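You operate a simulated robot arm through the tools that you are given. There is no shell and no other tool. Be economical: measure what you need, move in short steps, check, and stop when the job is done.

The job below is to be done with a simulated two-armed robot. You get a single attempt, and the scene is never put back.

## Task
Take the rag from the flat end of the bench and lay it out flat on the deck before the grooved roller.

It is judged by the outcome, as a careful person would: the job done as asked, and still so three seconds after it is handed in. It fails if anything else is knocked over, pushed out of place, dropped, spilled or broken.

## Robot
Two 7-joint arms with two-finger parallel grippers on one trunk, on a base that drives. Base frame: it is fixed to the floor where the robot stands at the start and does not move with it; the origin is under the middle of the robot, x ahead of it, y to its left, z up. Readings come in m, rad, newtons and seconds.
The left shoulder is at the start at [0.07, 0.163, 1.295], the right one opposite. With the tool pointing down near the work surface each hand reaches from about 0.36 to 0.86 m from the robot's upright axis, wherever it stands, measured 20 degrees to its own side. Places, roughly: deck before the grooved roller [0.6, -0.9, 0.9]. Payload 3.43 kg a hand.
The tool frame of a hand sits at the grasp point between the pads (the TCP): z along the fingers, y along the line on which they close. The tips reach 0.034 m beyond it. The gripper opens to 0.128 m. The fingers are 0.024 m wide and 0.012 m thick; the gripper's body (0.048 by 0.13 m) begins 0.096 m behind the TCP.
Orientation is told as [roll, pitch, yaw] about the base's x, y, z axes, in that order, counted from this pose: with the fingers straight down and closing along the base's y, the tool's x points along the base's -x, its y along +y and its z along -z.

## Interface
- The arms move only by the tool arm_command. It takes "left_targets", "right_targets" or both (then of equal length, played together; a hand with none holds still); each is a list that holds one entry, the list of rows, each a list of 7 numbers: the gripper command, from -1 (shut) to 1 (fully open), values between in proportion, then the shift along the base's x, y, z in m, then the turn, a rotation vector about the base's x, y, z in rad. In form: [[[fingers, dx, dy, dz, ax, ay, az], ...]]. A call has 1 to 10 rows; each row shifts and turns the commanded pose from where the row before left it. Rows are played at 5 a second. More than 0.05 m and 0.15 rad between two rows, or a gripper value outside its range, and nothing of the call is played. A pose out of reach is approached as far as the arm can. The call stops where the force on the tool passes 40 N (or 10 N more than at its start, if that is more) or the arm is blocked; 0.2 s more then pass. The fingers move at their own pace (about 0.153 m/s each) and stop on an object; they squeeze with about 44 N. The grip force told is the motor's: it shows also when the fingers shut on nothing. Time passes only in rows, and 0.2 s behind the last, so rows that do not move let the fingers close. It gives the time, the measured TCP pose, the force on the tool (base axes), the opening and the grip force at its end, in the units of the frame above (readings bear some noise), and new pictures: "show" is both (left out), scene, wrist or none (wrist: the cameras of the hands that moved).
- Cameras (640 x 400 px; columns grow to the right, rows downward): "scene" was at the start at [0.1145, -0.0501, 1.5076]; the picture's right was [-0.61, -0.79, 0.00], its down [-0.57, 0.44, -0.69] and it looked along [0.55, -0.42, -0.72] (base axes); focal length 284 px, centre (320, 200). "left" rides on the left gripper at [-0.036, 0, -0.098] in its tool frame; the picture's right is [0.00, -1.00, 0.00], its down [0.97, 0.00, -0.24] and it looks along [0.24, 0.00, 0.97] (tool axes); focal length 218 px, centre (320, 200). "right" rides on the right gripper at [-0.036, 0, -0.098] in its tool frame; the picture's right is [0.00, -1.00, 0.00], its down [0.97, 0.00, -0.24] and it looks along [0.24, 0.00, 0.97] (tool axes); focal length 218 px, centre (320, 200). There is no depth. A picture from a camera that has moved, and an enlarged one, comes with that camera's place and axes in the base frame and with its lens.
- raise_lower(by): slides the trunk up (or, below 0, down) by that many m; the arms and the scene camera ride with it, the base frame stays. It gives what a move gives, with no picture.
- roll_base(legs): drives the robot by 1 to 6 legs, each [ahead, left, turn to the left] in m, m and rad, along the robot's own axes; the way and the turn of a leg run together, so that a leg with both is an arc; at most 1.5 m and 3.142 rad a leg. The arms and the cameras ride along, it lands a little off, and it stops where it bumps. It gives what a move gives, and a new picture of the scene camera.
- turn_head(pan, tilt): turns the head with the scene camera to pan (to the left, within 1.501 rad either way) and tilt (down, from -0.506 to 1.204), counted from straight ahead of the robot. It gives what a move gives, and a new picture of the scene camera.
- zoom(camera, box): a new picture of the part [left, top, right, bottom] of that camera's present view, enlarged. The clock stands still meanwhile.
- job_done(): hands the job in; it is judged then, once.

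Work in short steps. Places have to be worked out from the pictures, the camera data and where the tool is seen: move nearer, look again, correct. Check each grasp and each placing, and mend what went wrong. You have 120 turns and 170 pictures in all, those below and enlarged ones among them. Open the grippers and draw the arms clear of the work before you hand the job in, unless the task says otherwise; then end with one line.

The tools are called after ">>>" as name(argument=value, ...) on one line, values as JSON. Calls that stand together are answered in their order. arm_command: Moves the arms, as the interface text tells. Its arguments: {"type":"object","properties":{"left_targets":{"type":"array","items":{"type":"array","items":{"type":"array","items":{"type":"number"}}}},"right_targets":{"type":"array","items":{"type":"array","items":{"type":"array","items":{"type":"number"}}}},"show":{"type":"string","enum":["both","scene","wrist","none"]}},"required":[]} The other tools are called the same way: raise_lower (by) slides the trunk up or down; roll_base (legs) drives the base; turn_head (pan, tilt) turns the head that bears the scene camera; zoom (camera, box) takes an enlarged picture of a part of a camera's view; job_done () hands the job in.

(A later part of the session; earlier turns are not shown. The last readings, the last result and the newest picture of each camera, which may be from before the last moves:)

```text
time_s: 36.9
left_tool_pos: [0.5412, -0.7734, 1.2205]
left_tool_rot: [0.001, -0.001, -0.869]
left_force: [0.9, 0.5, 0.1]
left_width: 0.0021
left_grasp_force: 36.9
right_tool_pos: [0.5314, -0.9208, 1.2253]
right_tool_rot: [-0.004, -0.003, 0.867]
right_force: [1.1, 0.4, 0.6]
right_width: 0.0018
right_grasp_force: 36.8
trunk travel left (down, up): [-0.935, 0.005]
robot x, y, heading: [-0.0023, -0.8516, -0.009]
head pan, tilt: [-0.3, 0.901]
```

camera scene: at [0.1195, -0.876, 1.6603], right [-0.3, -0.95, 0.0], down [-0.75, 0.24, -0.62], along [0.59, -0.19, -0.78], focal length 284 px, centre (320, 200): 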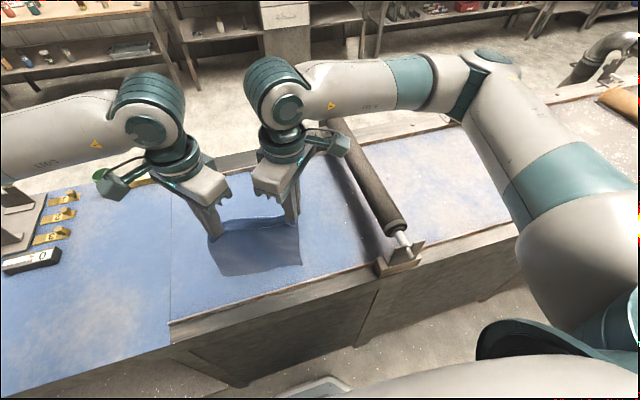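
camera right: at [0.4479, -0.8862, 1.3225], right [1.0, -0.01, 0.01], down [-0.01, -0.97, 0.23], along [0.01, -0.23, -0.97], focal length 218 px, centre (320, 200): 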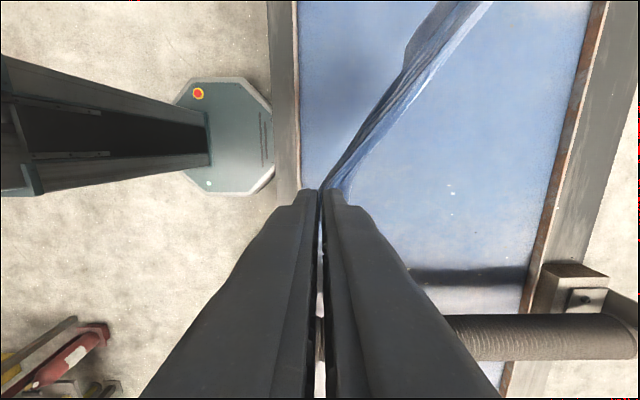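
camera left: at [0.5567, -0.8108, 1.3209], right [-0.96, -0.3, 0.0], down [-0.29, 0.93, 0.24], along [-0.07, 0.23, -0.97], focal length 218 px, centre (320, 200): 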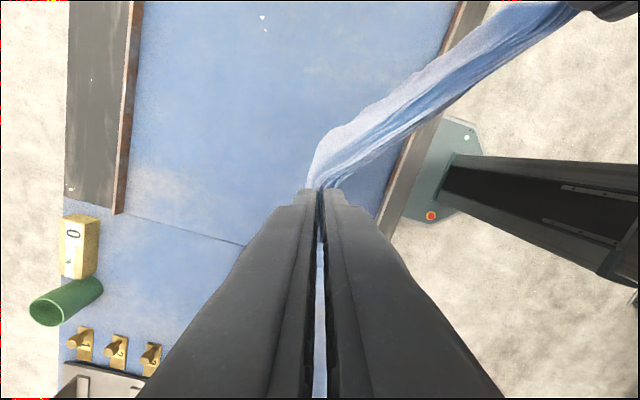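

Working; continuing to x ≈ 0.73.

>>> arm_command(left_targets=[[[-1, 0.04, 0, 0, 0, 0, 0], [-1, 0.04, 0, 0, 0, 0, 0], [-1, 0.04, 0, 0, 0, 0, 0], [-1, 0.04, 0, 0, 0, 0, 0], [-1, 0.025, 0, 0, 0, 0, 0]]], right_targets=[[[-1, 0.04, 0, 0, 0, 0, 0], [-1, 0.04, 0, 0, 0, 0, 0], [-1, 0.04, 0, 0, 0, 0, 0], [-1, 0.04, 0, 0, 0, 0, 0], [-1, 0.025, 0, 0, 0, 0, 0]]])

```text
time_s: 38.1
left_tool_pos: [0.6896, -0.771, 1.2215]
left_tool_rot: [0.002, -0.004, -0.872]
left_force: [-0.8, -0.4, -0.4]
left_width: 0.0025
left_grasp_force: 36.7
left hand out of reach, approached as far as the arm can: row 4, 5
right_tool_pos: [0.6884, -0.9224, 1.2277]
right_tool_rot: [-0.005, -0.002, 0.869]
right_force: [-0.2, 0.1, 0.0]
right_width: 0.0016
right_grasp_force: 36.5
right hand out of reach, approached as far as the arm can: row 5
trunk travel left (down, up): [-0.935, 0.005]
robot x, y, heading: [-0.0024, -0.8555, -0.005]
head pan, tilt: [-0.3, 0.901]
camera scene: at [0.1203, -0.8759, 1.6602], right [-0.3, -0.95, 0.0], down [-0.75, 0.24, -0.62], along [0.59, -0.19, -0.78], focal length 284 px, centre (320, 200)
camera right: at [0.7127, -0.8947, 1.3248], right [0.76, -0.65, 0.01], down [-0.63, -0.74, 0.24], along [-0.15, -0.18, -0.97], focal length 218 px, centre (320, 200)
camera left: at [0.7117, -0.7984, 1.318], right [-0.76, -0.64, 0.0], down [-0.63, 0.74, 0.24], along [-0.15, 0.18, -0.97], focal length 218 px, centre (320, 200)
```

scene: 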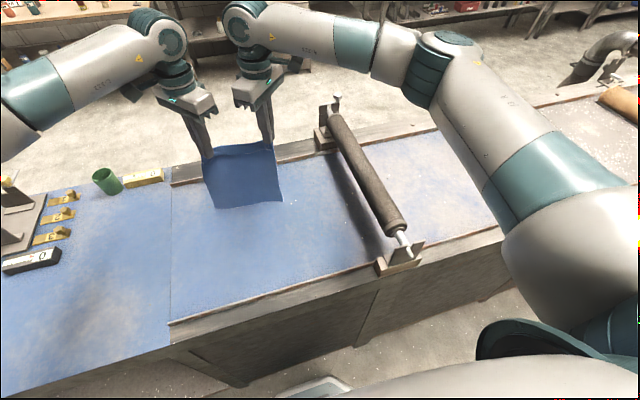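
right: 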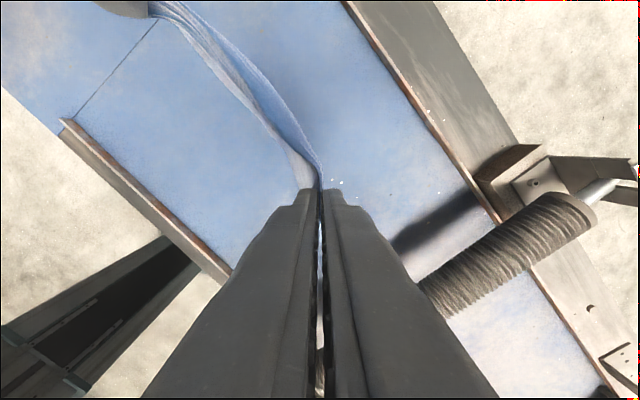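
left: 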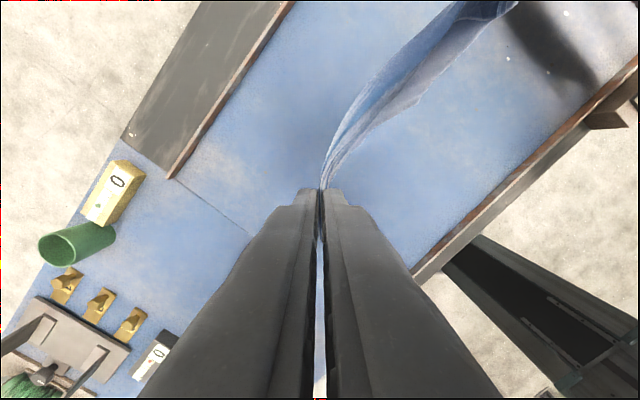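

At x ≈ 0.69 the left hand reaches its limit. I ease the yaw a little more, lower the hands some, and advance 4 cm further.

>>> arm_command(left_targets=[[[-1, 0, 0, -0.02, 0, 0, 0.1], [-1, 0, 0, -0.015, 0, 0, 0.1], [-1, 0.02, 0, 0, 0, 0, 0], [-1, 0.02, 0, 0, 0, 0, 0]]], right_targets=[[[-1, 0, 0, -0.025, 0, 0, -0.1], [-1, 0, 0, -0.015, 0, 0, -0.1], [-1, 0.02, 0, 0, 0, 0, 0], [-1, 0.02, 0, 0, 0, 0, 0]]], show="scene")

```text
time_s: 39.1
left_tool_pos: [0.7313, -0.7723, 1.1859]
left_tool_rot: [0.0, 0.0, -0.671]
left_force: [-0.5, 0.3, -0.4]
left_width: 0.0024
left_grasp_force: 36.8
right_tool_pos: [0.7314, -0.9214, 1.1857]
right_tool_rot: [-0.006, -0.003, 0.666]
right_force: [0.5, 0.2, -0.4]
right_width: 0.0018
right_grasp_force: 36.5
trunk travel left (down, up): [-0.935, 0.005]
robot x, y, heading: [-0.0049, -0.8532, -0.007]
head pan, tilt: [-0.3, 0.901]
camera scene: at [0.1224, -0.8761, 1.66], right [-0.3, -0.95, 0.0], down [-0.75, 0.24, -0.62], along [0.59, -0.19, -0.78], focal length 284 px, centre (320, 200)
```

scene: 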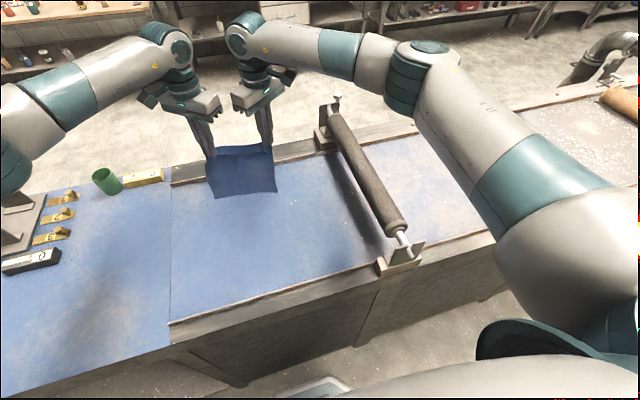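

Both at x 0.731. Lower to touch and begin laying back diagonally, then look.

>>> arm_command(left_targets=[[[-1, 0, 0, -0.015, 0, 0, 0], [-1, 0, 0, -0.015, 0, 0, 0], [-1, -0.012, 0, -0.02, 0, 0, 0], [-1, -0.018, 0, -0.02, 0, 0, 0], [-1, -0.02, 0, -0.02, 0, 0, 0]]], right_targets=[[[-1, 0, 0, -0.015, 0, 0, 0], [-1, 0, 0, -0.015, 0, 0, 0], [-1, -0.012, 0, -0.02, 0, 0, 0], [-1, -0.018, 0, -0.02, 0, 0, 0], [-1, -0.02, 0, -0.02, 0, 0, 0]]], show="both")

```text
time_s: 40.3
left_tool_pos: [0.6799, -0.7696, 1.0955]
left_tool_rot: [0.003, -0.002, -0.671]
left_force: [-0.2, -0.8, 0.5]
left_width: 0.0025
left_grasp_force: 37.1
right_tool_pos: [0.6776, -0.9219, 1.0969]
right_tool_rot: [-0.005, -0.001, 0.667]
right_force: [0.1, -0.1, -0.3]
right_width: 0.0015
right_grasp_force: 36.8
trunk travel left (down, up): [-0.935, 0.005]
robot x, y, heading: [-0.0026, -0.8517, -0.006]
head pan, tilt: [-0.3, 0.901]
camera scene: at [0.1204, -0.8762, 1.6603], right [-0.3, -0.95, 0.0], down [-0.75, 0.24, -0.62], along [0.59, -0.19, -0.78], focal length 284 px, centre (320, 200)
camera right: at [0.7069, -0.8993, 1.1955], right [0.62, -0.79, 0.01], down [-0.76, -0.6, 0.24], along [-0.18, -0.15, -0.97], focal length 218 px, centre (320, 200)
camera left: at [0.7075, -0.7923, 1.1941], right [-0.62, -0.78, 0.0], down [-0.76, 0.6, 0.24], along [-0.19, 0.15, -0.97], focal length 218 px, centre (320, 200)
```

scene: 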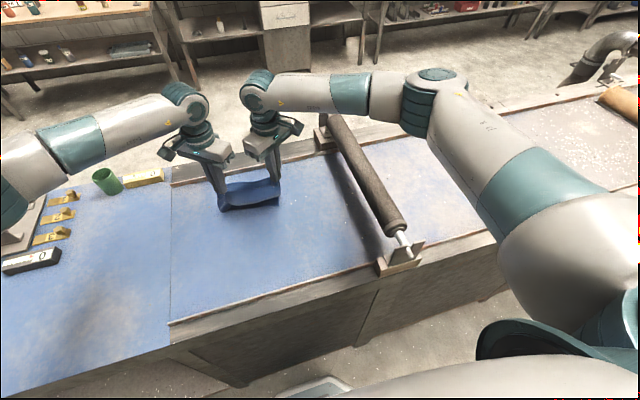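
right: 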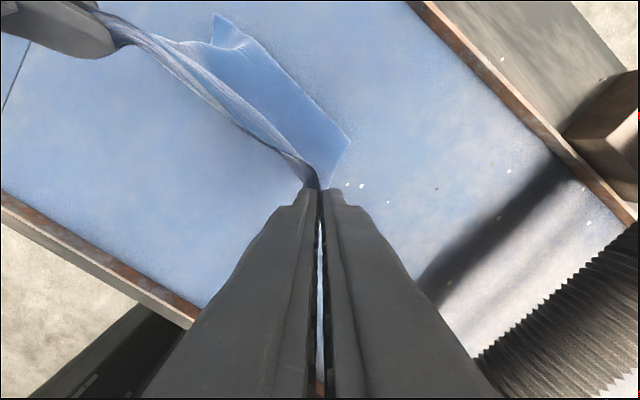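
left: 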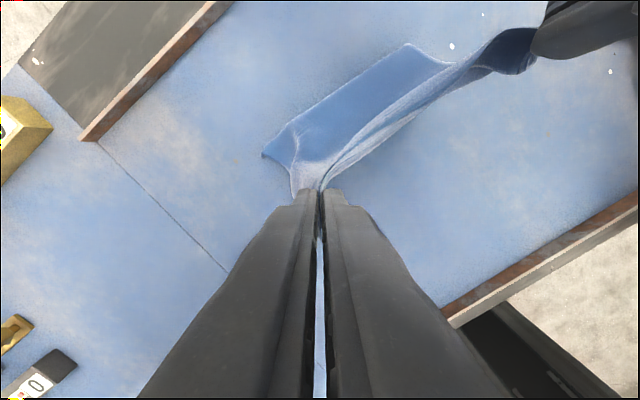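

The far strip is lying neatly. Continue laying back diagonally.

>>> arm_command(left_targets=[[[-1, -0.021, 0, -0.02, 0, 0, 0], [-1, -0.022, 0, -0.02, 0, 0, 0], [-1, -0.022, 0, -0.02, 0, 0, 0], [-1, -0.022, 0, -0.02, 0, 0, 0], [-1, -0.022, 0, -0.02, 0, 0, 0]]], right_targets=[[[-1, -0.021, 0, -0.02, 0, 0, 0], [-1, -0.022, 0, -0.02, 0, 0, 0], [-1, -0.022, 0, -0.02, 0, 0, 0], [-1, -0.022, 0, -0.02, 0, 0, 0], [-1, -0.022, 0, -0.02, 0, 0, 0]]], show="both")

```text
time_s: 41.5
left_tool_pos: [0.5682, -0.7707, 0.9974]
left_tool_rot: [0.002, -0.004, -0.67]
left_force: [-0.3, 0.2, 0.1]
left_width: 0.0024
left_grasp_force: 36.7
right_tool_pos: [0.5695, -0.9221, 0.9952]
right_tool_rot: [-0.007, -0.003, 0.666]
right_force: [0.8, 1.0, -1.3]
right_width: 0.0019
right_grasp_force: 36.7
trunk travel left (down, up): [-0.935, 0.005]
robot x, y, heading: [-0.005, -0.8511, -0.006]
head pan, tilt: [-0.3, 0.901]
camera scene: at [0.1195, -0.8762, 1.6604], right [-0.3, -0.95, 0.0], down [-0.75, 0.24, -0.62], along [0.59, -0.19, -0.78], focal length 284 px, centre (320, 200)
camera right: at [0.5985, -0.8996, 1.0942], right [0.62, -0.79, 0.01], down [-0.77, -0.6, 0.24], along [-0.18, -0.15, -0.97], focal length 218 px, centre (320, 200)
camera left: at [0.597, -0.7929, 1.095], right [-0.62, -0.78, 0.0], down [-0.76, 0.6, 0.24], along [-0.18, 0.15, -0.97], focal length 218 px, centre (320, 200)
```

scene: 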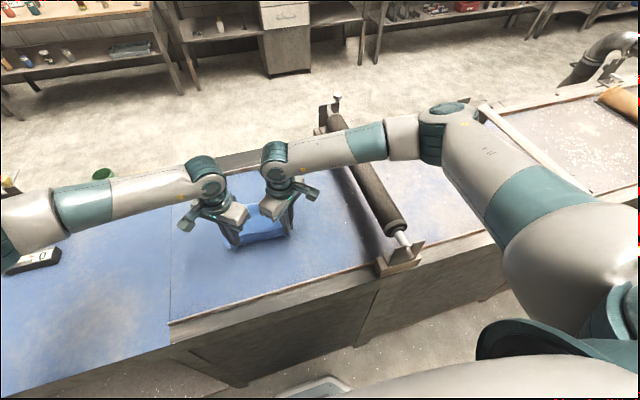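
right: 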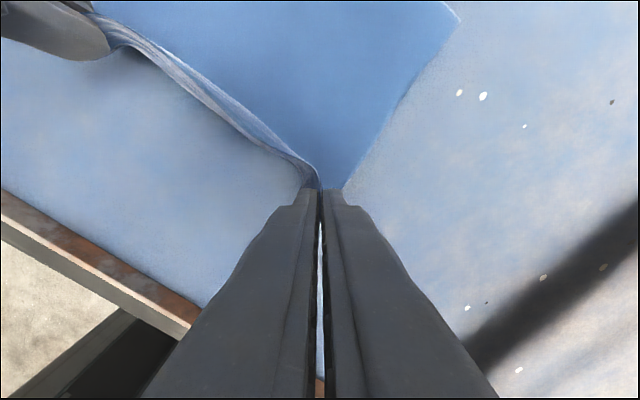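
left: 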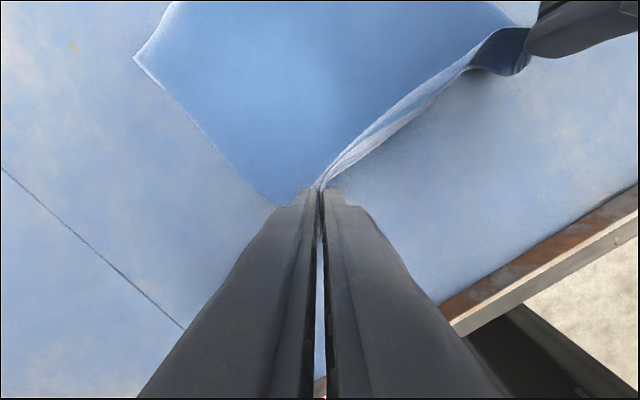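

Nearly down. I finish lowering towards x ≈ 0.53 while restoring the yaw so the hem lies straight.

>>> arm_command(left_targets=[[[-1, -0.01, 0, -0.008, 0, 0, -0.15], [-1, -0.01, 0, -0.008, 0, 0, -0.15], [-1, -0.01, 0, -0.008, 0, 0, -0.15], [-1, -0.008, 0, -0.008, 0, 0, -0.15], [-1, 0, 0, 0, 0, 0, -0.15]]], right_targets=[[[-1, -0.01, 0, -0.008, 0, 0, 0.15], [-1, -0.01, 0, -0.008, 0, 0, 0.15], [-1, -0.01, 0, -0.008, 0, 0, 0.15], [-1, -0.008, 0, -0.008, 0, 0, 0.15], [-1, 0, 0, 0, 0, 0, 0.15]]], show="both")

```text
time_s: 42.8
left_tool_pos: [0.5194, -0.8109, 0.9705]
left_tool_rot: [-0.049, -0.062, -1.393]
left_force: [-3.8, 18.7, 2.4]
left_width: 0.0025
left_grasp_force: 37.2
right_tool_pos: [0.5224, -0.8919, 0.9667]
right_tool_rot: [0.036, -0.044, 1.383]
right_force: [3.2, -19.3, -2.3]
right_width: 0.0018
right_grasp_force: 37.0
trunk travel left (down, up): [-0.935, 0.005]
robot x, y, heading: [-0.0033, -0.8538, -0.004]
head pan, tilt: [-0.3, 0.901]
stopped in row 5 (left hand): the force on the tool passed its limit (the readings are from after the stop); the commanded pose is now the measured one
camera scene: at [0.1213, -0.8769, 1.6598], right [-0.3, -0.95, 0.0], down [-0.75, 0.24, -0.62], along [0.59, -0.19, -0.78], focal length 284 px, centre (320, 200)
camera right: at [0.532, -0.8621, 1.0661], right [0.98, -0.18, -0.04], down [-0.17, -0.96, 0.2], along [-0.07, -0.19, -0.98], focal length 218 px, centre (320, 200)
camera left: at [0.5288, -0.8399, 1.0693], right [-0.98, -0.18, 0.05], down [-0.17, 0.97, 0.18], along [-0.08, 0.17, -0.98], focal length 218 px, centre (320, 200)
```

scene: 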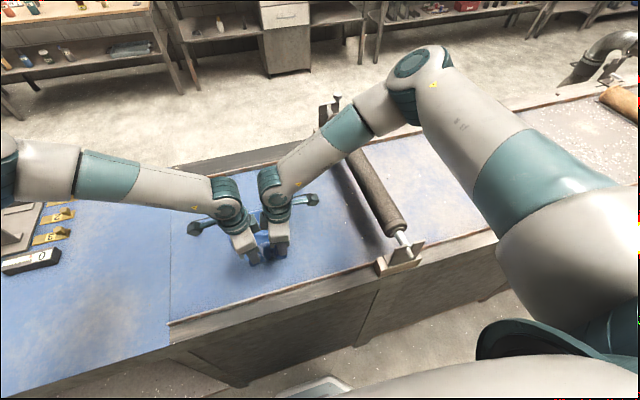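
right: 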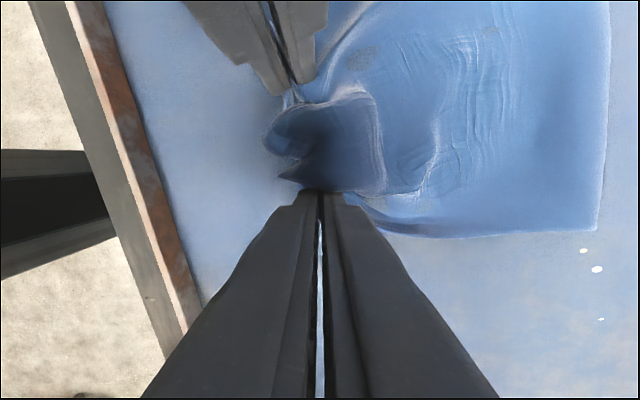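
left: 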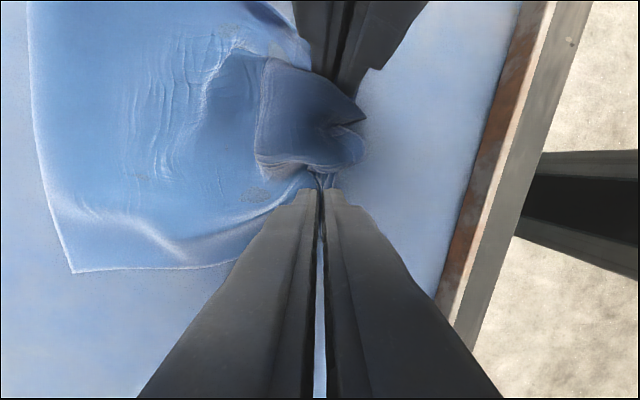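

The hands swerved towards each other near the wrist limit, crumpling the hem. I spread them apart again and unyaw somewhat.

>>> arm_command(left_targets=[[[-1, 0, 0.01, 0.005, 0, 0, 0.1], [-1, 0, 0.01, 0.005, 0, 0, 0.1], [-1, 0, 0.01, 0, 0, 0, 0.1], [-1, 0, 0.01, 0, 0, 0, 0.1]]], right_targets=[[[-1, 0, -0.008, 0.005, 0, 0, -0.1], [-1, 0, -0.008, 0.005, 0, 0, -0.1], [-1, 0, -0.008, 0, 0, 0, -0.1], [-1, 0, -0.008, 0, 0, 0, -0.1]]], show="both")

```text
time_s: 43.8
left_tool_pos: [0.5179, -0.7744, 0.9805]
left_tool_rot: [-0.046, -0.07, -0.992]
left_force: [0.6, -1.2, 0.9]
left_width: 0.0026
left_grasp_force: 36.9
right_tool_pos: [0.5204, -0.9211, 0.979]
right_tool_rot: [0.035, -0.05, 0.986]
right_force: [0.7, 0.9, 0.6]
right_width: 0.0018
right_grasp_force: 36.8
trunk travel left (down, up): [-0.935, 0.005]
robot x, y, heading: [-0.0014, -0.8522, -0.002]
head pan, tilt: [-0.3, 0.901]
camera scene: at [0.1196, -0.8759, 1.6603], right [-0.3, -0.95, 0.0], down [-0.75, 0.24, -0.62], along [0.59, -0.19, -0.78], focal length 284 px, centre (320, 200)
camera right: at [0.541, -0.8971, 1.0787], right [0.83, -0.55, -0.04], down [-0.53, -0.82, 0.19], along [-0.14, -0.14, -0.98], focal length 218 px, centre (320, 200)
camera left: at [0.5365, -0.7964, 1.0809], right [-0.84, -0.55, 0.04], down [-0.53, 0.83, 0.17], along [-0.13, 0.12, -0.98], focal length 218 px, centre (320, 200)
```

scene: 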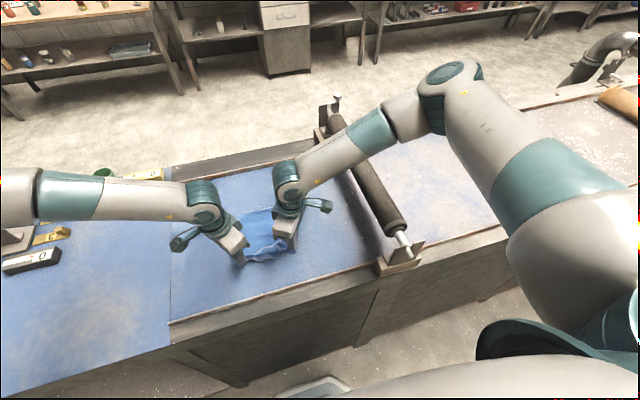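
right: 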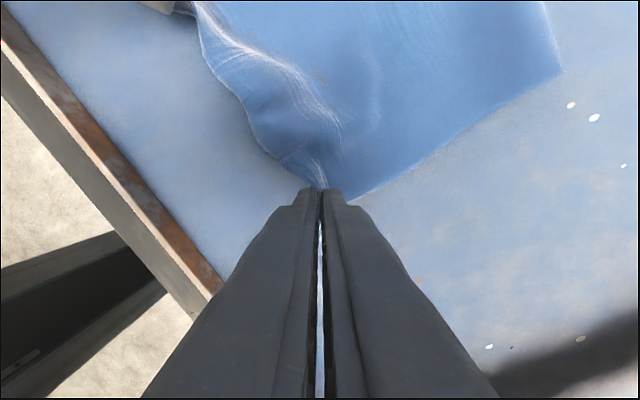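
left: 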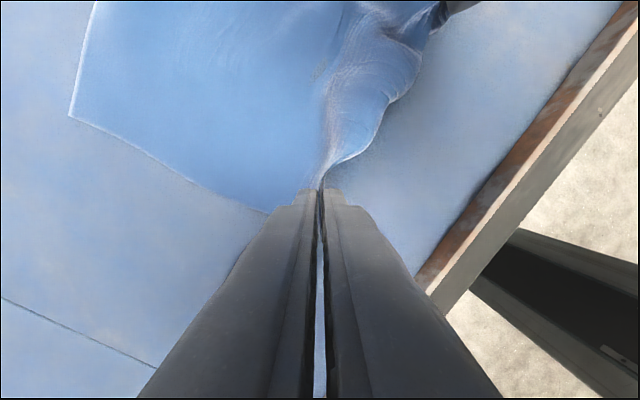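

Recovered well. I tension the hem slightly outward and backward, and lower the rest of the way.

>>> arm_command(left_targets=[[[-1, -0.004, 0.005, 0, 0, 0, 0.1], [-1, -0.004, 0.005, -0.006, 0, 0, 0.1], [-1, -0.004, 0, -0.006, 0, 0, 0], [-1, 0, 0, -0.006, 0, 0, 0]]], right_targets=[[[-1, -0.004, -0.005, 0, 0, 0, -0.1], [-1, -0.004, -0.005, -0.006, 0, 0, -0.1], [-1, -0.004, 0, -0.006, 0, 0, 0], [-1, 0, 0, -0.006, 0, 0, 0]]], show="both")

```text
time_s: 44.8
left_tool_pos: [0.5032, -0.7641, 0.9651]
left_tool_rot: [-0.042, -0.071, -0.791]
left_force: [-0.5, -2.5, 2.0]
left_width: 0.0024
left_grasp_force: 37.0
right_tool_pos: [0.509, -0.9286, 0.9651]
right_tool_rot: [0.034, -0.054, 0.787]
right_force: [3.1, 2.4, 22.6]
right_width: 0.0017
right_grasp_force: 36.8
trunk travel left (down, up): [-0.935, 0.005]
robot x, y, heading: [-0.0039, -0.8525, -0.007]
head pan, tilt: [-0.3, 0.901]
camera scene: at [0.1166, -0.8755, 1.6611], right [-0.3, -0.95, 0.0], down [-0.75, 0.24, -0.62], along [0.59, -0.19, -0.78], focal length 284 px, centre (320, 200)
camera right: at [0.5334, -0.9102, 1.0635], right [0.71, -0.7, -0.03], down [-0.69, -0.7, 0.19], along [-0.15, -0.11, -0.98], focal length 218 px, centre (320, 200)
camera left: at [0.5274, -0.7817, 1.0646], right [-0.71, -0.7, 0.04], down [-0.68, 0.71, 0.17], along [-0.15, 0.09, -0.98], focal length 218 px, centre (320, 200)
```

scene: 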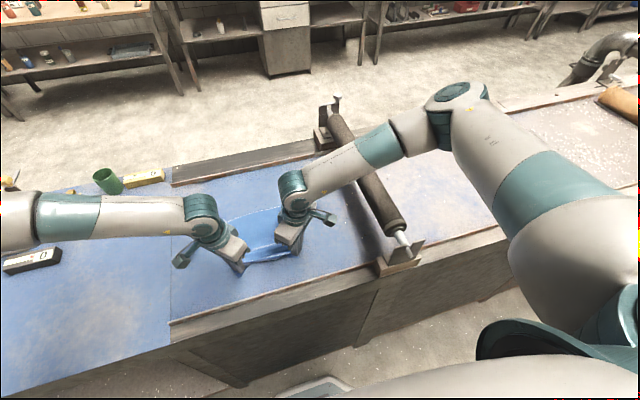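
right: 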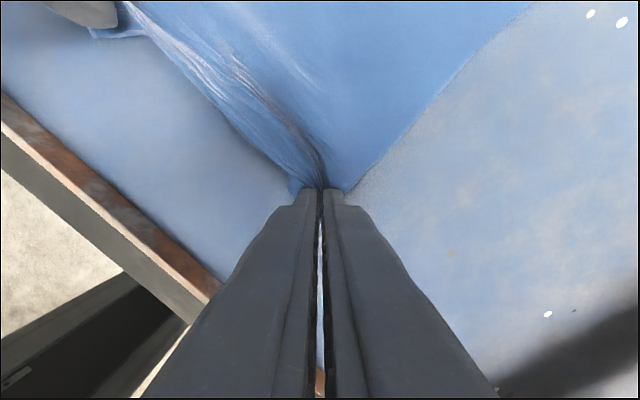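
left: 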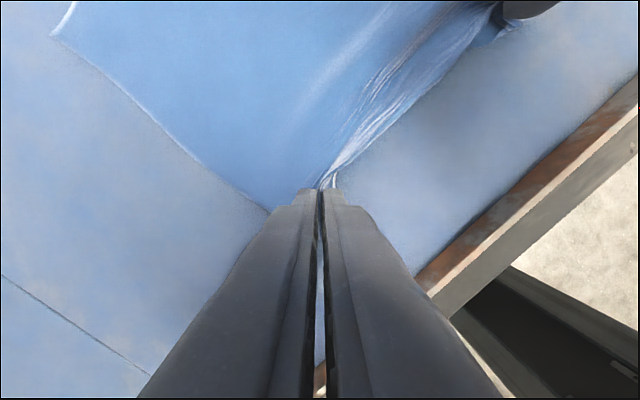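

The right is touching the deck, the left almost. I lower the left slightly and open both while in light contact so the pinched folds get spread out.

>>> arm_command(left_targets=[[[-1, 0, 0, -0.006, 0, 0, 0], [-0.8, 0, 0, 0, 0, 0, 0], [-0.6, 0, 0, 0, 0, 0, 0], [-0.35, 0, 0, 0, 0, 0, 0], [-0.35, 0, 0, 0, 0, 0, 0]]], right_targets=[[[-1, 0, 0, 0, 0, 0, 0], [-0.8, 0, 0, 0, 0, 0, 0], [-0.6, 0, 0, 0, 0, 0, 0], [-0.35, 0, 0, 0, 0, 0, 0], [-0.35, 0, 0, 0, 0, 0, 0]]], show="wrist")

```text
time_s: 46.0
left_tool_pos: [0.5056, -0.7635, 0.9573]
left_tool_rot: [-0.045, -0.066, -0.793]
left_force: [-0.2, 0.3, 0.5]
left_width: 0.0415
left_grasp_force: 0.0
right_tool_pos: [0.5083, -0.9318, 0.96]
right_tool_rot: [0.035, -0.048, 0.788]
right_force: [-0.3, 0.4, 0.6]
right_width: 0.0417
right_grasp_force: 0.1
trunk travel left (down, up): [-0.935, 0.005]
robot x, y, heading: [-0.0021, -0.8532, 0.001]
head pan, tilt: [-0.3, 0.901]
camera right: at [0.5341, -0.9115, 1.0597], right [0.71, -0.7, -0.04], down [-0.69, -0.7, 0.19], along [-0.16, -0.11, -0.98], focal length 218 px, centre (320, 200)
camera left: at [0.5295, -0.7817, 1.0572], right [-0.71, -0.7, 0.04], down [-0.68, 0.71, 0.17], along [-0.15, 0.09, -0.98], focal length 218 px, centre (320, 200)
```

right: 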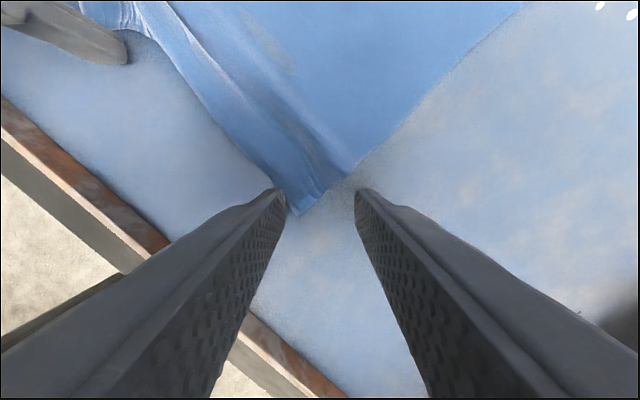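
left: 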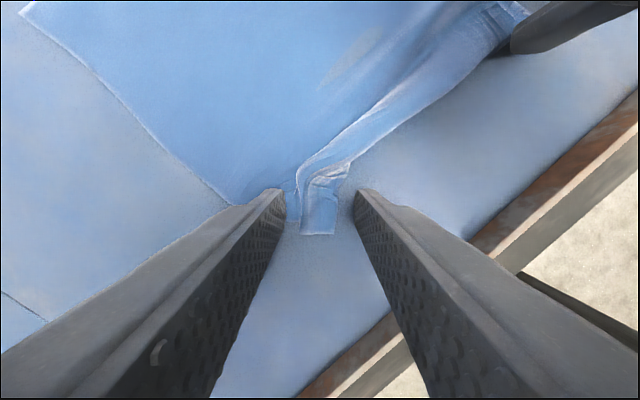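

Released, with some hem folded. I lift both hands and draw up to look at how it settles.

>>> arm_command(left_targets=[[[-0.35, 0, 0, 0.02, 0, 0, 0], [-0.35, 0, 0, 0.03, 0, 0, 0], [-0.35, 0, 0.04, 0.03, 0, 0, 0], [-0.35, 0, 0.04, 0.03, 0, 0, 0], [-0.35, 0, 0.04, 0.02, 0, 0, 0]]], right_targets=[[[-0.35, 0, 0, 0.02, 0, 0, 0], [-0.35, 0, 0, 0.03, 0, 0, 0], [-0.35, 0, -0.035, 0.03, 0, 0, 0], [-0.35, 0, -0.03, 0.03, 0, 0, 0], [-0.35, 0, -0.02, 0.02, 0, 0, 0]]], show="none")

>>> turn_head(pan=0.0, tilt=1.0)

>>> zoom(camera="scene", box=[200, 100, 440, 260])

```text
time_s: 47.2
left_tool_pos: [0.5086, -0.6394, 1.0866]
left_tool_rot: [-0.045, -0.069, -0.794]
left_force: [0.7, 0.3, -0.1]
left_width: 0.0415
left_grasp_force: 0.2
right_tool_pos: [0.5068, -1.0161, 1.0904]
right_tool_rot: [0.035, -0.048, 0.789]
right_force: [0.3, 0.3, -0.6]
right_width: 0.0416
right_grasp_force: 0.0
trunk travel left (down, up): [-0.935, 0.005]
robot x, y, heading: [0.0002, -0.8528, -0.007]
head pan, tilt: [-0.3, 0.901]
```

```text
time_s: 48.0
left_tool_pos: [0.5111, -0.6418, 1.087]
left_tool_rot: [-0.046, -0.066, -0.792]
left_force: [0.4, 0.9, 0.7]
left_width: 0.0413
left_grasp_force: 0.1
right_tool_pos: [0.51, -1.0166, 1.09]
right_tool_rot: [0.036, -0.047, 0.79]
right_force: [0.4, -0.4, -0.2]
right_width: 0.0416
right_grasp_force: 0.0
trunk travel left (down, up): [-0.935, 0.005]
robot x, y, heading: [-0.0012, -0.8528, -0.003]
head pan, tilt: [0.0, 1.0]
camera scene: at [0.1184, -0.854, 1.653], right [-0.01, -1.0, 0.0], down [-0.84, 0.01, -0.54], along [0.54, 0.0, -0.84], focal length 284 px, centre (320, 200)
```

scene: 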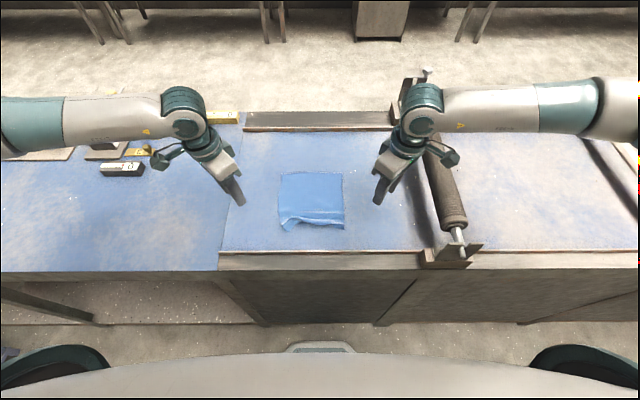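

```text
2.50 times, centred on (320, 180) of scene
camera zoom: at [0.1184, -0.854, 1.653], right [-0.01, -1.0, 0.0], down [-0.84, 0.01, -0.54], along [0.54, 0.0, -0.84], focal length 710 px, centre (320, 250)
```

zoom: 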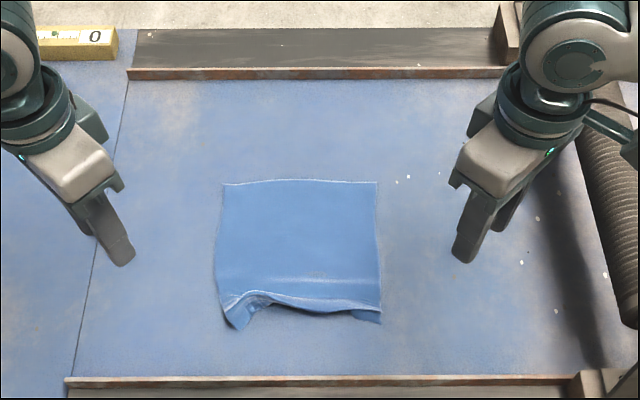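

The rag is mostly flat; only the near hem is folded. I zoom in on it.

>>> zoom(camera="scene", box=[264, 190, 360, 250])

>>> zoom(camera="left", box=[320, 0, 640, 200])

>>> zoom(camera="right", box=[0, 0, 320, 200])

```text
6.67 times, centred on (312, 220) of scene
camera zoom: at [0.1184, -0.854, 1.653], right [-0.01, -1.0, 0.0], down [-0.84, 0.01, -0.54], along [0.54, 0.0, -0.84], focal length 1894 px, centre (373, 67)
```

zoom: 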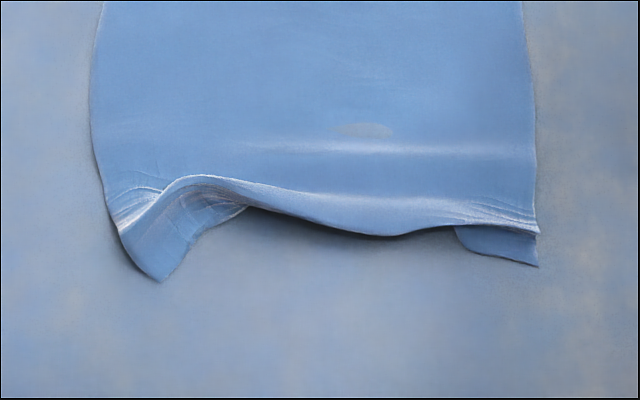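

```text
2.00 times, centred on (480, 100) of left
camera zoom: at [0.5338, -0.6596, 1.186], right [-0.71, -0.7, 0.04], down [-0.68, 0.71, 0.17], along [-0.15, 0.09, -0.98], focal length 436 px, centre (0, 400)
```

zoom: 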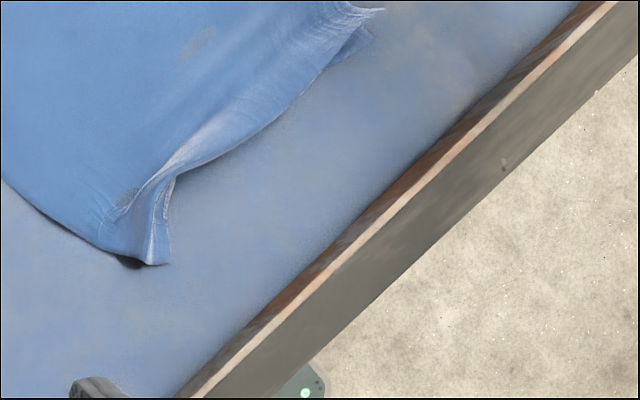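

```text
2.00 times, centred on (160, 100) of right
camera zoom: at [0.5352, -0.9964, 1.1885], right [0.71, -0.7, -0.04], down [-0.69, -0.7, 0.19], along [-0.16, -0.11, -0.98], focal length 436 px, centre (640, 400)
```

zoom: 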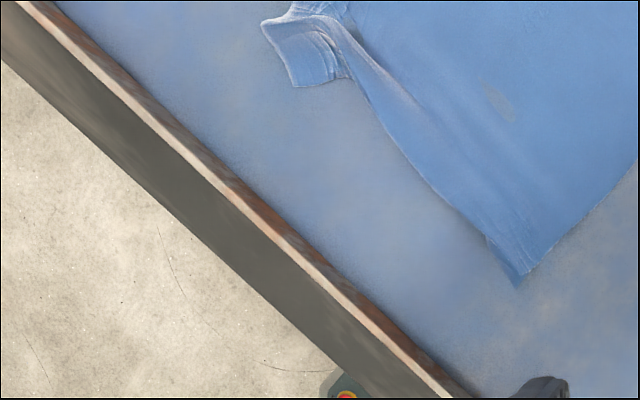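

The hem is tucked under between the corners, which themselves stick out (left ≈ (0.482, −0.758), right ≈ (0.487, −0.924)). I'll re-grip each corner singly at this diagonal yaw and pull it outward; left first.

>>> arm_command(left_targets=[[[-0.5, -0.005, -0.04, 0, 0, 0, 0], [-0.5, -0.005, -0.04, -0.01, 0, 0, 0], [-0.5, -0.005, -0.04, -0.025, 0, 0, 0], [-0.5, -0.004, -0.006, -0.04, 0, 0, 0], [-0.5, 0, 0, -0.03, 0, 0, 0], [-0.5, 0, 0, 0, 0, 0, 0]]], show="both")

```text
time_s: 49.4
left_tool_pos: [0.4882, -0.7688, 0.9811]
left_tool_rot: [-0.044, -0.067, -0.793]
left_force: [1.4, -0.3, 0.0]
left_width: 0.0318
left_grasp_force: 0.0
right_tool_pos: [0.5098, -1.0166, 1.0885]
right_tool_rot: [0.036, -0.046, 0.786]
right_force: [0.5, 0.4, 0.1]
right_width: 0.0416
right_grasp_force: 0.1
trunk travel left (down, up): [-0.935, 0.005]
robot x, y, heading: [-0.0024, -0.8521, -0.004]
head pan, tilt: [0.0, 1.0]
camera scene: at [0.1179, -0.8544, 1.653], right [-0.01, -1.0, 0.0], down [-0.84, 0.01, -0.54], along [0.54, 0.0, -0.84], focal length 284 px, centre (320, 200)
camera left: at [0.5121, -0.7879, 1.0809], right [-0.71, -0.7, 0.04], down [-0.68, 0.71, 0.17], along [-0.15, 0.09, -0.98], focal length 218 px, centre (320, 200)
```

scene: 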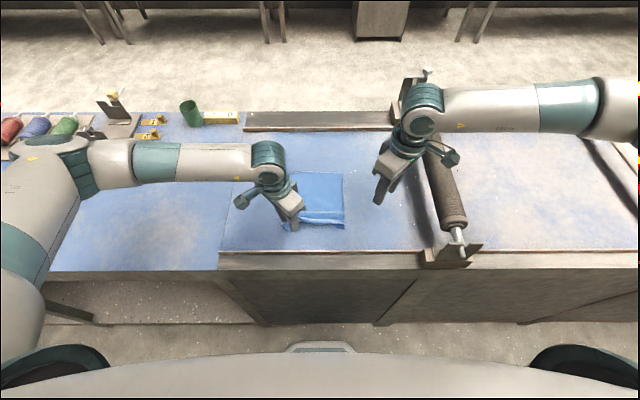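
left: 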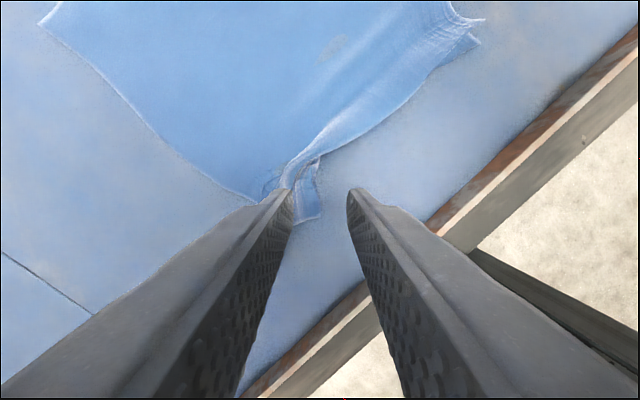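

The corner flap sits between the pads, about 5 mm to one side. I adjust, go down into light contact and close.

>>> arm_command(left_targets=[[[-0.5, 0.003, 0.004, -0.01, 0, 0, 0], [-0.5, 0, 0, -0.008, 0, 0, 0], [-0.5, 0, 0, -0.004, 0, 0, 0], [-0.5, 0, 0, -0.002, 0, 0, 0], [-0.8, 0, 0, 0, 0, 0, 0], [-1, 0, 0, 0, 0, 0, 0], [-1, 0, 0, 0, 0, 0, 0]]], show="wrist")

```text
time_s: 51.0
left_tool_pos: [0.4915, -0.7651, 0.9587]
left_tool_rot: [-0.045, -0.067, -0.792]
left_force: [0.7, 0.1, -0.1]
left_width: 0.0018
left_grasp_force: 37.0
right_tool_pos: [0.5099, -1.0161, 1.0884]
right_tool_rot: [0.036, -0.046, 0.787]
right_force: [1.2, 0.3, 0.2]
right_width: 0.0415
right_grasp_force: 0.1
trunk travel left (down, up): [-0.935, 0.005]
robot x, y, heading: [-0.0003, -0.852, -0.009]
head pan, tilt: [0.0, 1.0]
camera left: at [0.5147, -0.783, 1.0583], right [-0.71, -0.7, 0.04], down [-0.68, 0.71, 0.17], along [-0.15, 0.09, -0.98], focal length 218 px, centre (320, 200)
```

left: 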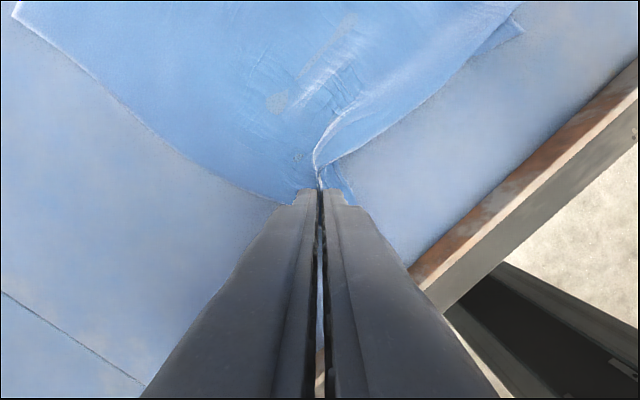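

It appears to grip the flap. I pull gently outward (−x, +y) just above the deck.

>>> arm_command(left_targets=[[[-1, 0, 0, 0.006, 0, 0, 0], [-1, -0.01, 0.004, 0, 0, 0, 0], [-1, -0.01, 0.004, 0, 0, 0, 0], [-1, -0.01, 0.004, 0, 0, 0, 0]]], show="both")

```text
time_s: 52.0
left_tool_pos: [0.4607, -0.7536, 0.9644]
left_tool_rot: [-0.047, -0.066, -0.791]
left_force: [0.4, 0.0, -0.3]
left_width: 0.0019
left_grasp_force: 36.9
right_tool_pos: [0.51, -1.0164, 1.0897]
right_tool_rot: [0.036, -0.047, 0.788]
right_force: [-0.4, 0.5, 0.8]
right_width: 0.0413
right_grasp_force: 0.1
trunk travel left (down, up): [-0.935, 0.005]
robot x, y, heading: [-0.0012, -0.8557, -0.004]
head pan, tilt: [0.0, 1.0]
camera scene: at [0.1177, -0.8536, 1.653], right [-0.01, -1.0, 0.0], down [-0.84, 0.0, -0.54], along [0.54, 0.0, -0.84], focal length 284 px, centre (320, 200)
camera left: at [0.4839, -0.7716, 1.0635], right [-0.71, -0.7, 0.04], down [-0.68, 0.71, 0.17], along [-0.15, 0.09, -0.98], focal length 218 px, centre (320, 200)
```

scene: 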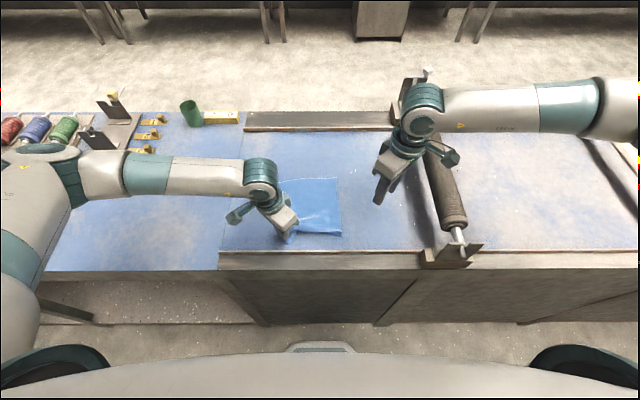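
left: 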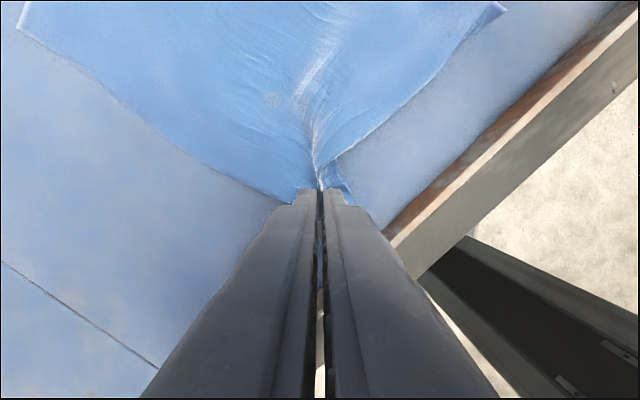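

The whole rag slid along a bit. I keep this grip and bring the right hand to the right corner, to stretch the hem between both; first a closer look at it.

>>> zoom(camera="scene", box=[264, 170, 360, 250])

```text
5.00 times, centred on (312, 210) of scene
camera zoom: at [0.1177, -0.8536, 1.653], right [-0.01, -1.0, 0.0], down [-0.84, 0.0, -0.54], along [0.54, 0.0, -0.84], focal length 1421 px, centre (360, 150)
```

zoom: 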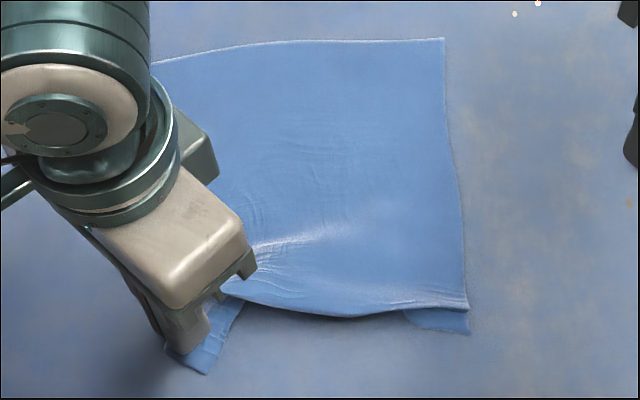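

Right corner at about (0.465, −0.9155). Moving the right hand over it.

>>> arm_command(right_targets=[[[-0.5, -0.012, 0.03, 0, 0, 0, 0], [-0.5, -0.012, 0.04, -0.015, 0, 0, 0], [-0.5, -0.012, 0.039, -0.025, 0, 0, 0], [-0.5, 0, 0, -0.04, 0, 0, 0], [-0.5, 0, 0, -0.025, 0, 0, 0], [-0.5, 0, 0, 0, 0, 0, 0]]], show="wrist")

```text
time_s: 53.4
left_tool_pos: [0.4605, -0.7524, 0.9632]
left_tool_rot: [-0.046, -0.068, -0.793]
left_force: [-0.4, -0.6, 0.4]
left_width: 0.0019
left_grasp_force: 36.6
right_tool_pos: [0.4735, -0.9047, 0.9835]
right_tool_rot: [0.035, -0.046, 0.787]
right_force: [0.0, -0.3, -0.4]
right_width: 0.032
right_grasp_force: 0.1
trunk travel left (down, up): [-0.935, 0.005]
robot x, y, heading: [-0.002, -0.8509, -0.001]
head pan, tilt: [0.0, 1.0]
camera right: at [0.4986, -0.8857, 1.0836], right [0.71, -0.7, -0.03], down [-0.69, -0.7, 0.19], along [-0.16, -0.11, -0.98], focal length 218 px, centre (320, 200)
```

right: 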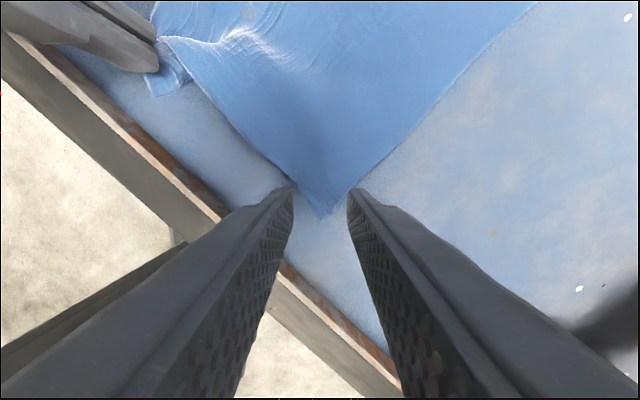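

The corner is centred between the pads. Go down into contact and close.

>>> arm_command(right_targets=[[[-0.5, 0, 0, -0.012, 0, 0, 0], [-0.5, 0, 0, -0.008, 0, 0, 0], [-0.5, 0, 0, -0.004, 0, 0, 0], [-0.5, 0, 0, -0.002, 0, 0, 0], [-0.8, 0, 0, 0, 0, 0, 0], [-1, 0, 0, 0, 0, 0, 0], [-1, 0, 0, 0, 0, 0, 0]]], show="wrist")

```text
time_s: 55.0
left_tool_pos: [0.46, -0.7543, 0.9628]
left_tool_rot: [-0.045, -0.066, -0.792]
left_force: [1.6, 0.1, -0.6]
left_width: 0.0017
left_grasp_force: 36.8
right_tool_pos: [0.4731, -0.9079, 0.9596]
right_tool_rot: [0.036, -0.046, 0.789]
right_force: [-0.3, -0.3, 0.3]
right_width: 0.0
right_grasp_force: 32.9
trunk travel left (down, up): [-0.935, 0.005]
robot x, y, heading: [-0.0054, -0.8523, -0.001]
head pan, tilt: [0.0, 1.0]
camera right: at [0.4991, -0.8868, 1.0588], right [0.71, -0.7, -0.04], down [-0.69, -0.7, 0.19], along [-0.16, -0.11, -0.98], focal length 218 px, centre (320, 200)
```

right: 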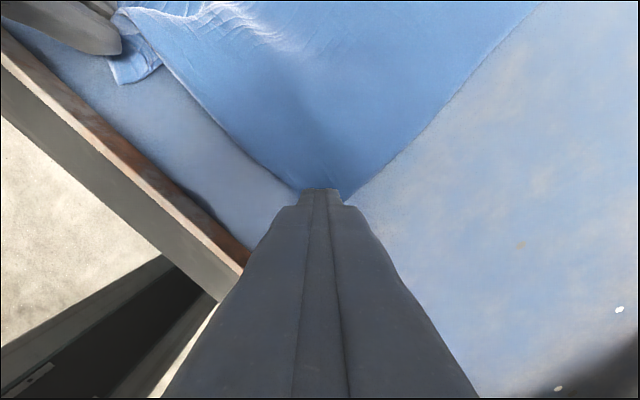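

It closed on nothing (width 0). Reopen, press down until a contact force shows, and close again.

>>> arm_command(right_targets=[[[-0.5, 0.003, 0.003, 0.004, 0, 0, 0], [-0.5, 0, 0, 0, 0, 0, 0], [-0.5, 0, 0, -0.004, 0, 0, 0], [-0.5, 0, 0, -0.004, 0, 0, 0], [-0.5, 0, 0, -0.003, 0, 0, 0]]], show="none")

```text
time_s: 56.2
left_tool_pos: [0.459, -0.7536, 0.9659]
left_tool_rot: [-0.044, -0.067, -0.791]
left_force: [-0.1, -0.4, -0.4]
left_width: 0.0016
left_grasp_force: 37.3
right_tool_pos: [0.4756, -0.904, 0.9553]
right_tool_rot: [0.031, -0.055, 0.785]
right_force: [0.6, -3.2, 28.6]
right_width: 0.0322
right_grasp_force: 0.3
trunk travel left (down, up): [-0.935, 0.005]
robot x, y, heading: [-0.0028, -0.8531, -0.008]
head pan, tilt: [0.0, 1.0]
```

Contact with 28 N; closing.

>>> arm_command(right_targets=[[[-0.75, 0, 0, 0, 0, 0, 0], [-1, 0, 0, 0, 0, 0, 0], [-1, 0, 0, 0, 0, 0, 0]]], show="wrist")

```text
time_s: 57.1
left_tool_pos: [0.4587, -0.7547, 0.9643]
left_tool_rot: [-0.046, -0.069, -0.792]
left_force: [0.0, -1.9, 0.1]
left_width: 0.0019
left_grasp_force: 36.4
right_tool_pos: [0.4757, -0.9013, 0.9556]
right_tool_rot: [0.039, -0.056, 0.791]
right_force: [-5.1, 1.6, 19.9]
right_width: 0.0028
right_grasp_force: 37.4
trunk travel left (down, up): [-0.935, 0.005]
robot x, y, heading: [-0.0046, -0.8521, -0.005]
head pan, tilt: [0.0, 1.0]
stopped in row 3 (right hand): the force on the tool passed its limit (the readings are from after the stop); the commanded pose is now the measured one
camera right: at [0.5008, -0.8815, 1.0552], right [0.71, -0.7, -0.04], down [-0.68, -0.71, 0.19], along [-0.16, -0.11, -0.98], focal length 218 px, centre (320, 200)
```

right: 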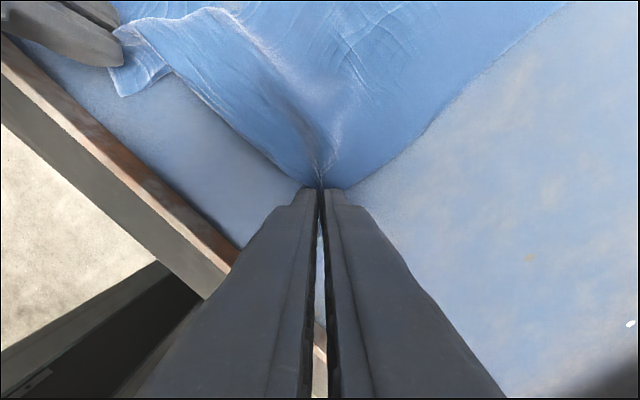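

Gripped. I lift both corners a few centimetres and spread them so the hem is stretched straight.

>>> arm_command(left_targets=[[[-1, 0.004, 0, 0.012, 0, 0, 0], [-1, 0.004, 0.004, 0.012, 0, 0, 0], [-1, 0.004, 0.004, 0.012, 0, 0, 0], [-1, 0, 0, 0, 0, 0, 0]]], right_targets=[[[-1, 0, 0, 0.015, 0, 0, 0], [-1, 0, -0.006, 0.015, 0, 0, 0], [-1, 0, -0.006, 0.014, 0, 0, 0], [-1, 0, 0, 0, 0, 0, 0]]], show="both")

>>> zoom(camera="scene", box=[250, 160, 370, 250])

```text
time_s: 58.1
left_tool_pos: [0.4727, -0.7482, 1.0009]
left_tool_rot: [-0.047, -0.069, -0.795]
left_force: [0.3, -15.8, -1.2]
left_width: 0.0023
left_grasp_force: 36.9
right_tool_pos: [0.4766, -0.9135, 0.9969]
right_tool_rot: [0.038, -0.054, 0.792]
right_force: [-0.3, 16.0, 1.6]
right_width: 0.0029
right_grasp_force: 37.6
trunk travel left (down, up): [-0.935, 0.005]
robot x, y, heading: [-0.003, -0.8554, -0.005]
head pan, tilt: [0.0, 1.0]
camera scene: at [0.1185, -0.8535, 1.6529], right [-0.01, -1.0, 0.0], down [-0.84, 0.0, -0.54], along [0.54, 0.0, -0.84], focal length 284 px, centre (320, 200)
camera right: at [0.5011, -0.8939, 1.0967], right [0.71, -0.7, -0.04], down [-0.68, -0.7, 0.19], along [-0.16, -0.11, -0.98], focal length 218 px, centre (320, 200)
camera left: at [0.4961, -0.765, 1.0999], right [-0.71, -0.7, 0.05], down [-0.68, 0.71, 0.17], along [-0.15, 0.09, -0.98], focal length 218 px, centre (320, 200)
```

scene: 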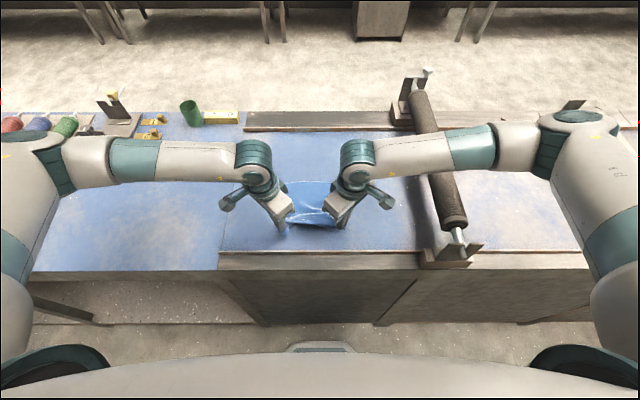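
right: 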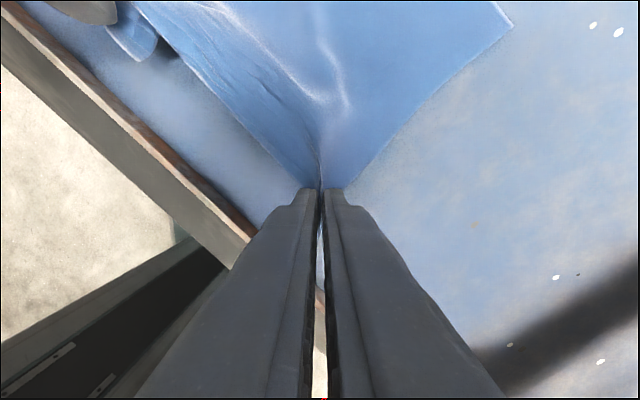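
left: 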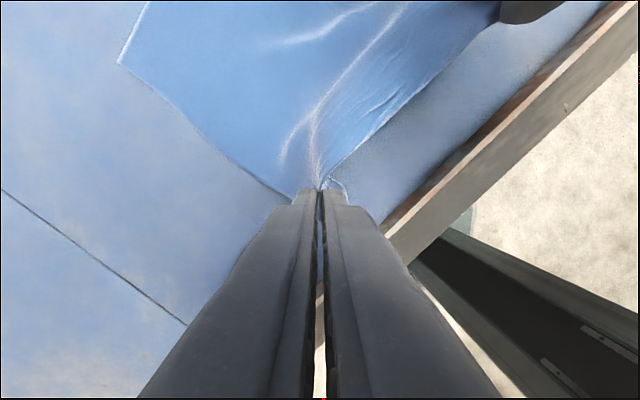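

```text
4.44 times, centred on (310, 205) of scene
camera zoom: at [0.1185, -0.8535, 1.6529], right [-0.01, -1.0, 0.0], down [-0.84, 0.0, -0.54], along [0.54, 0.0, -0.84], focal length 1263 px, centre (364, 178)
```

zoom: 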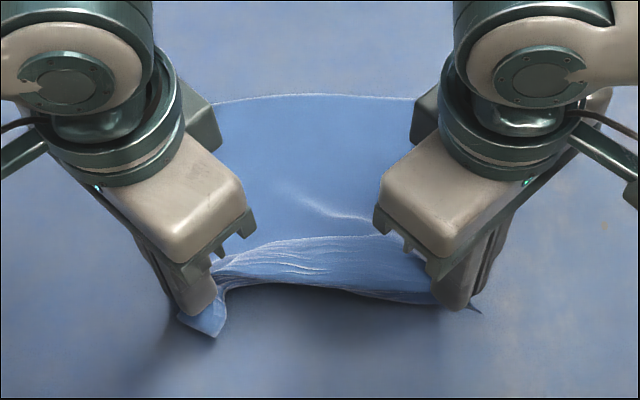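

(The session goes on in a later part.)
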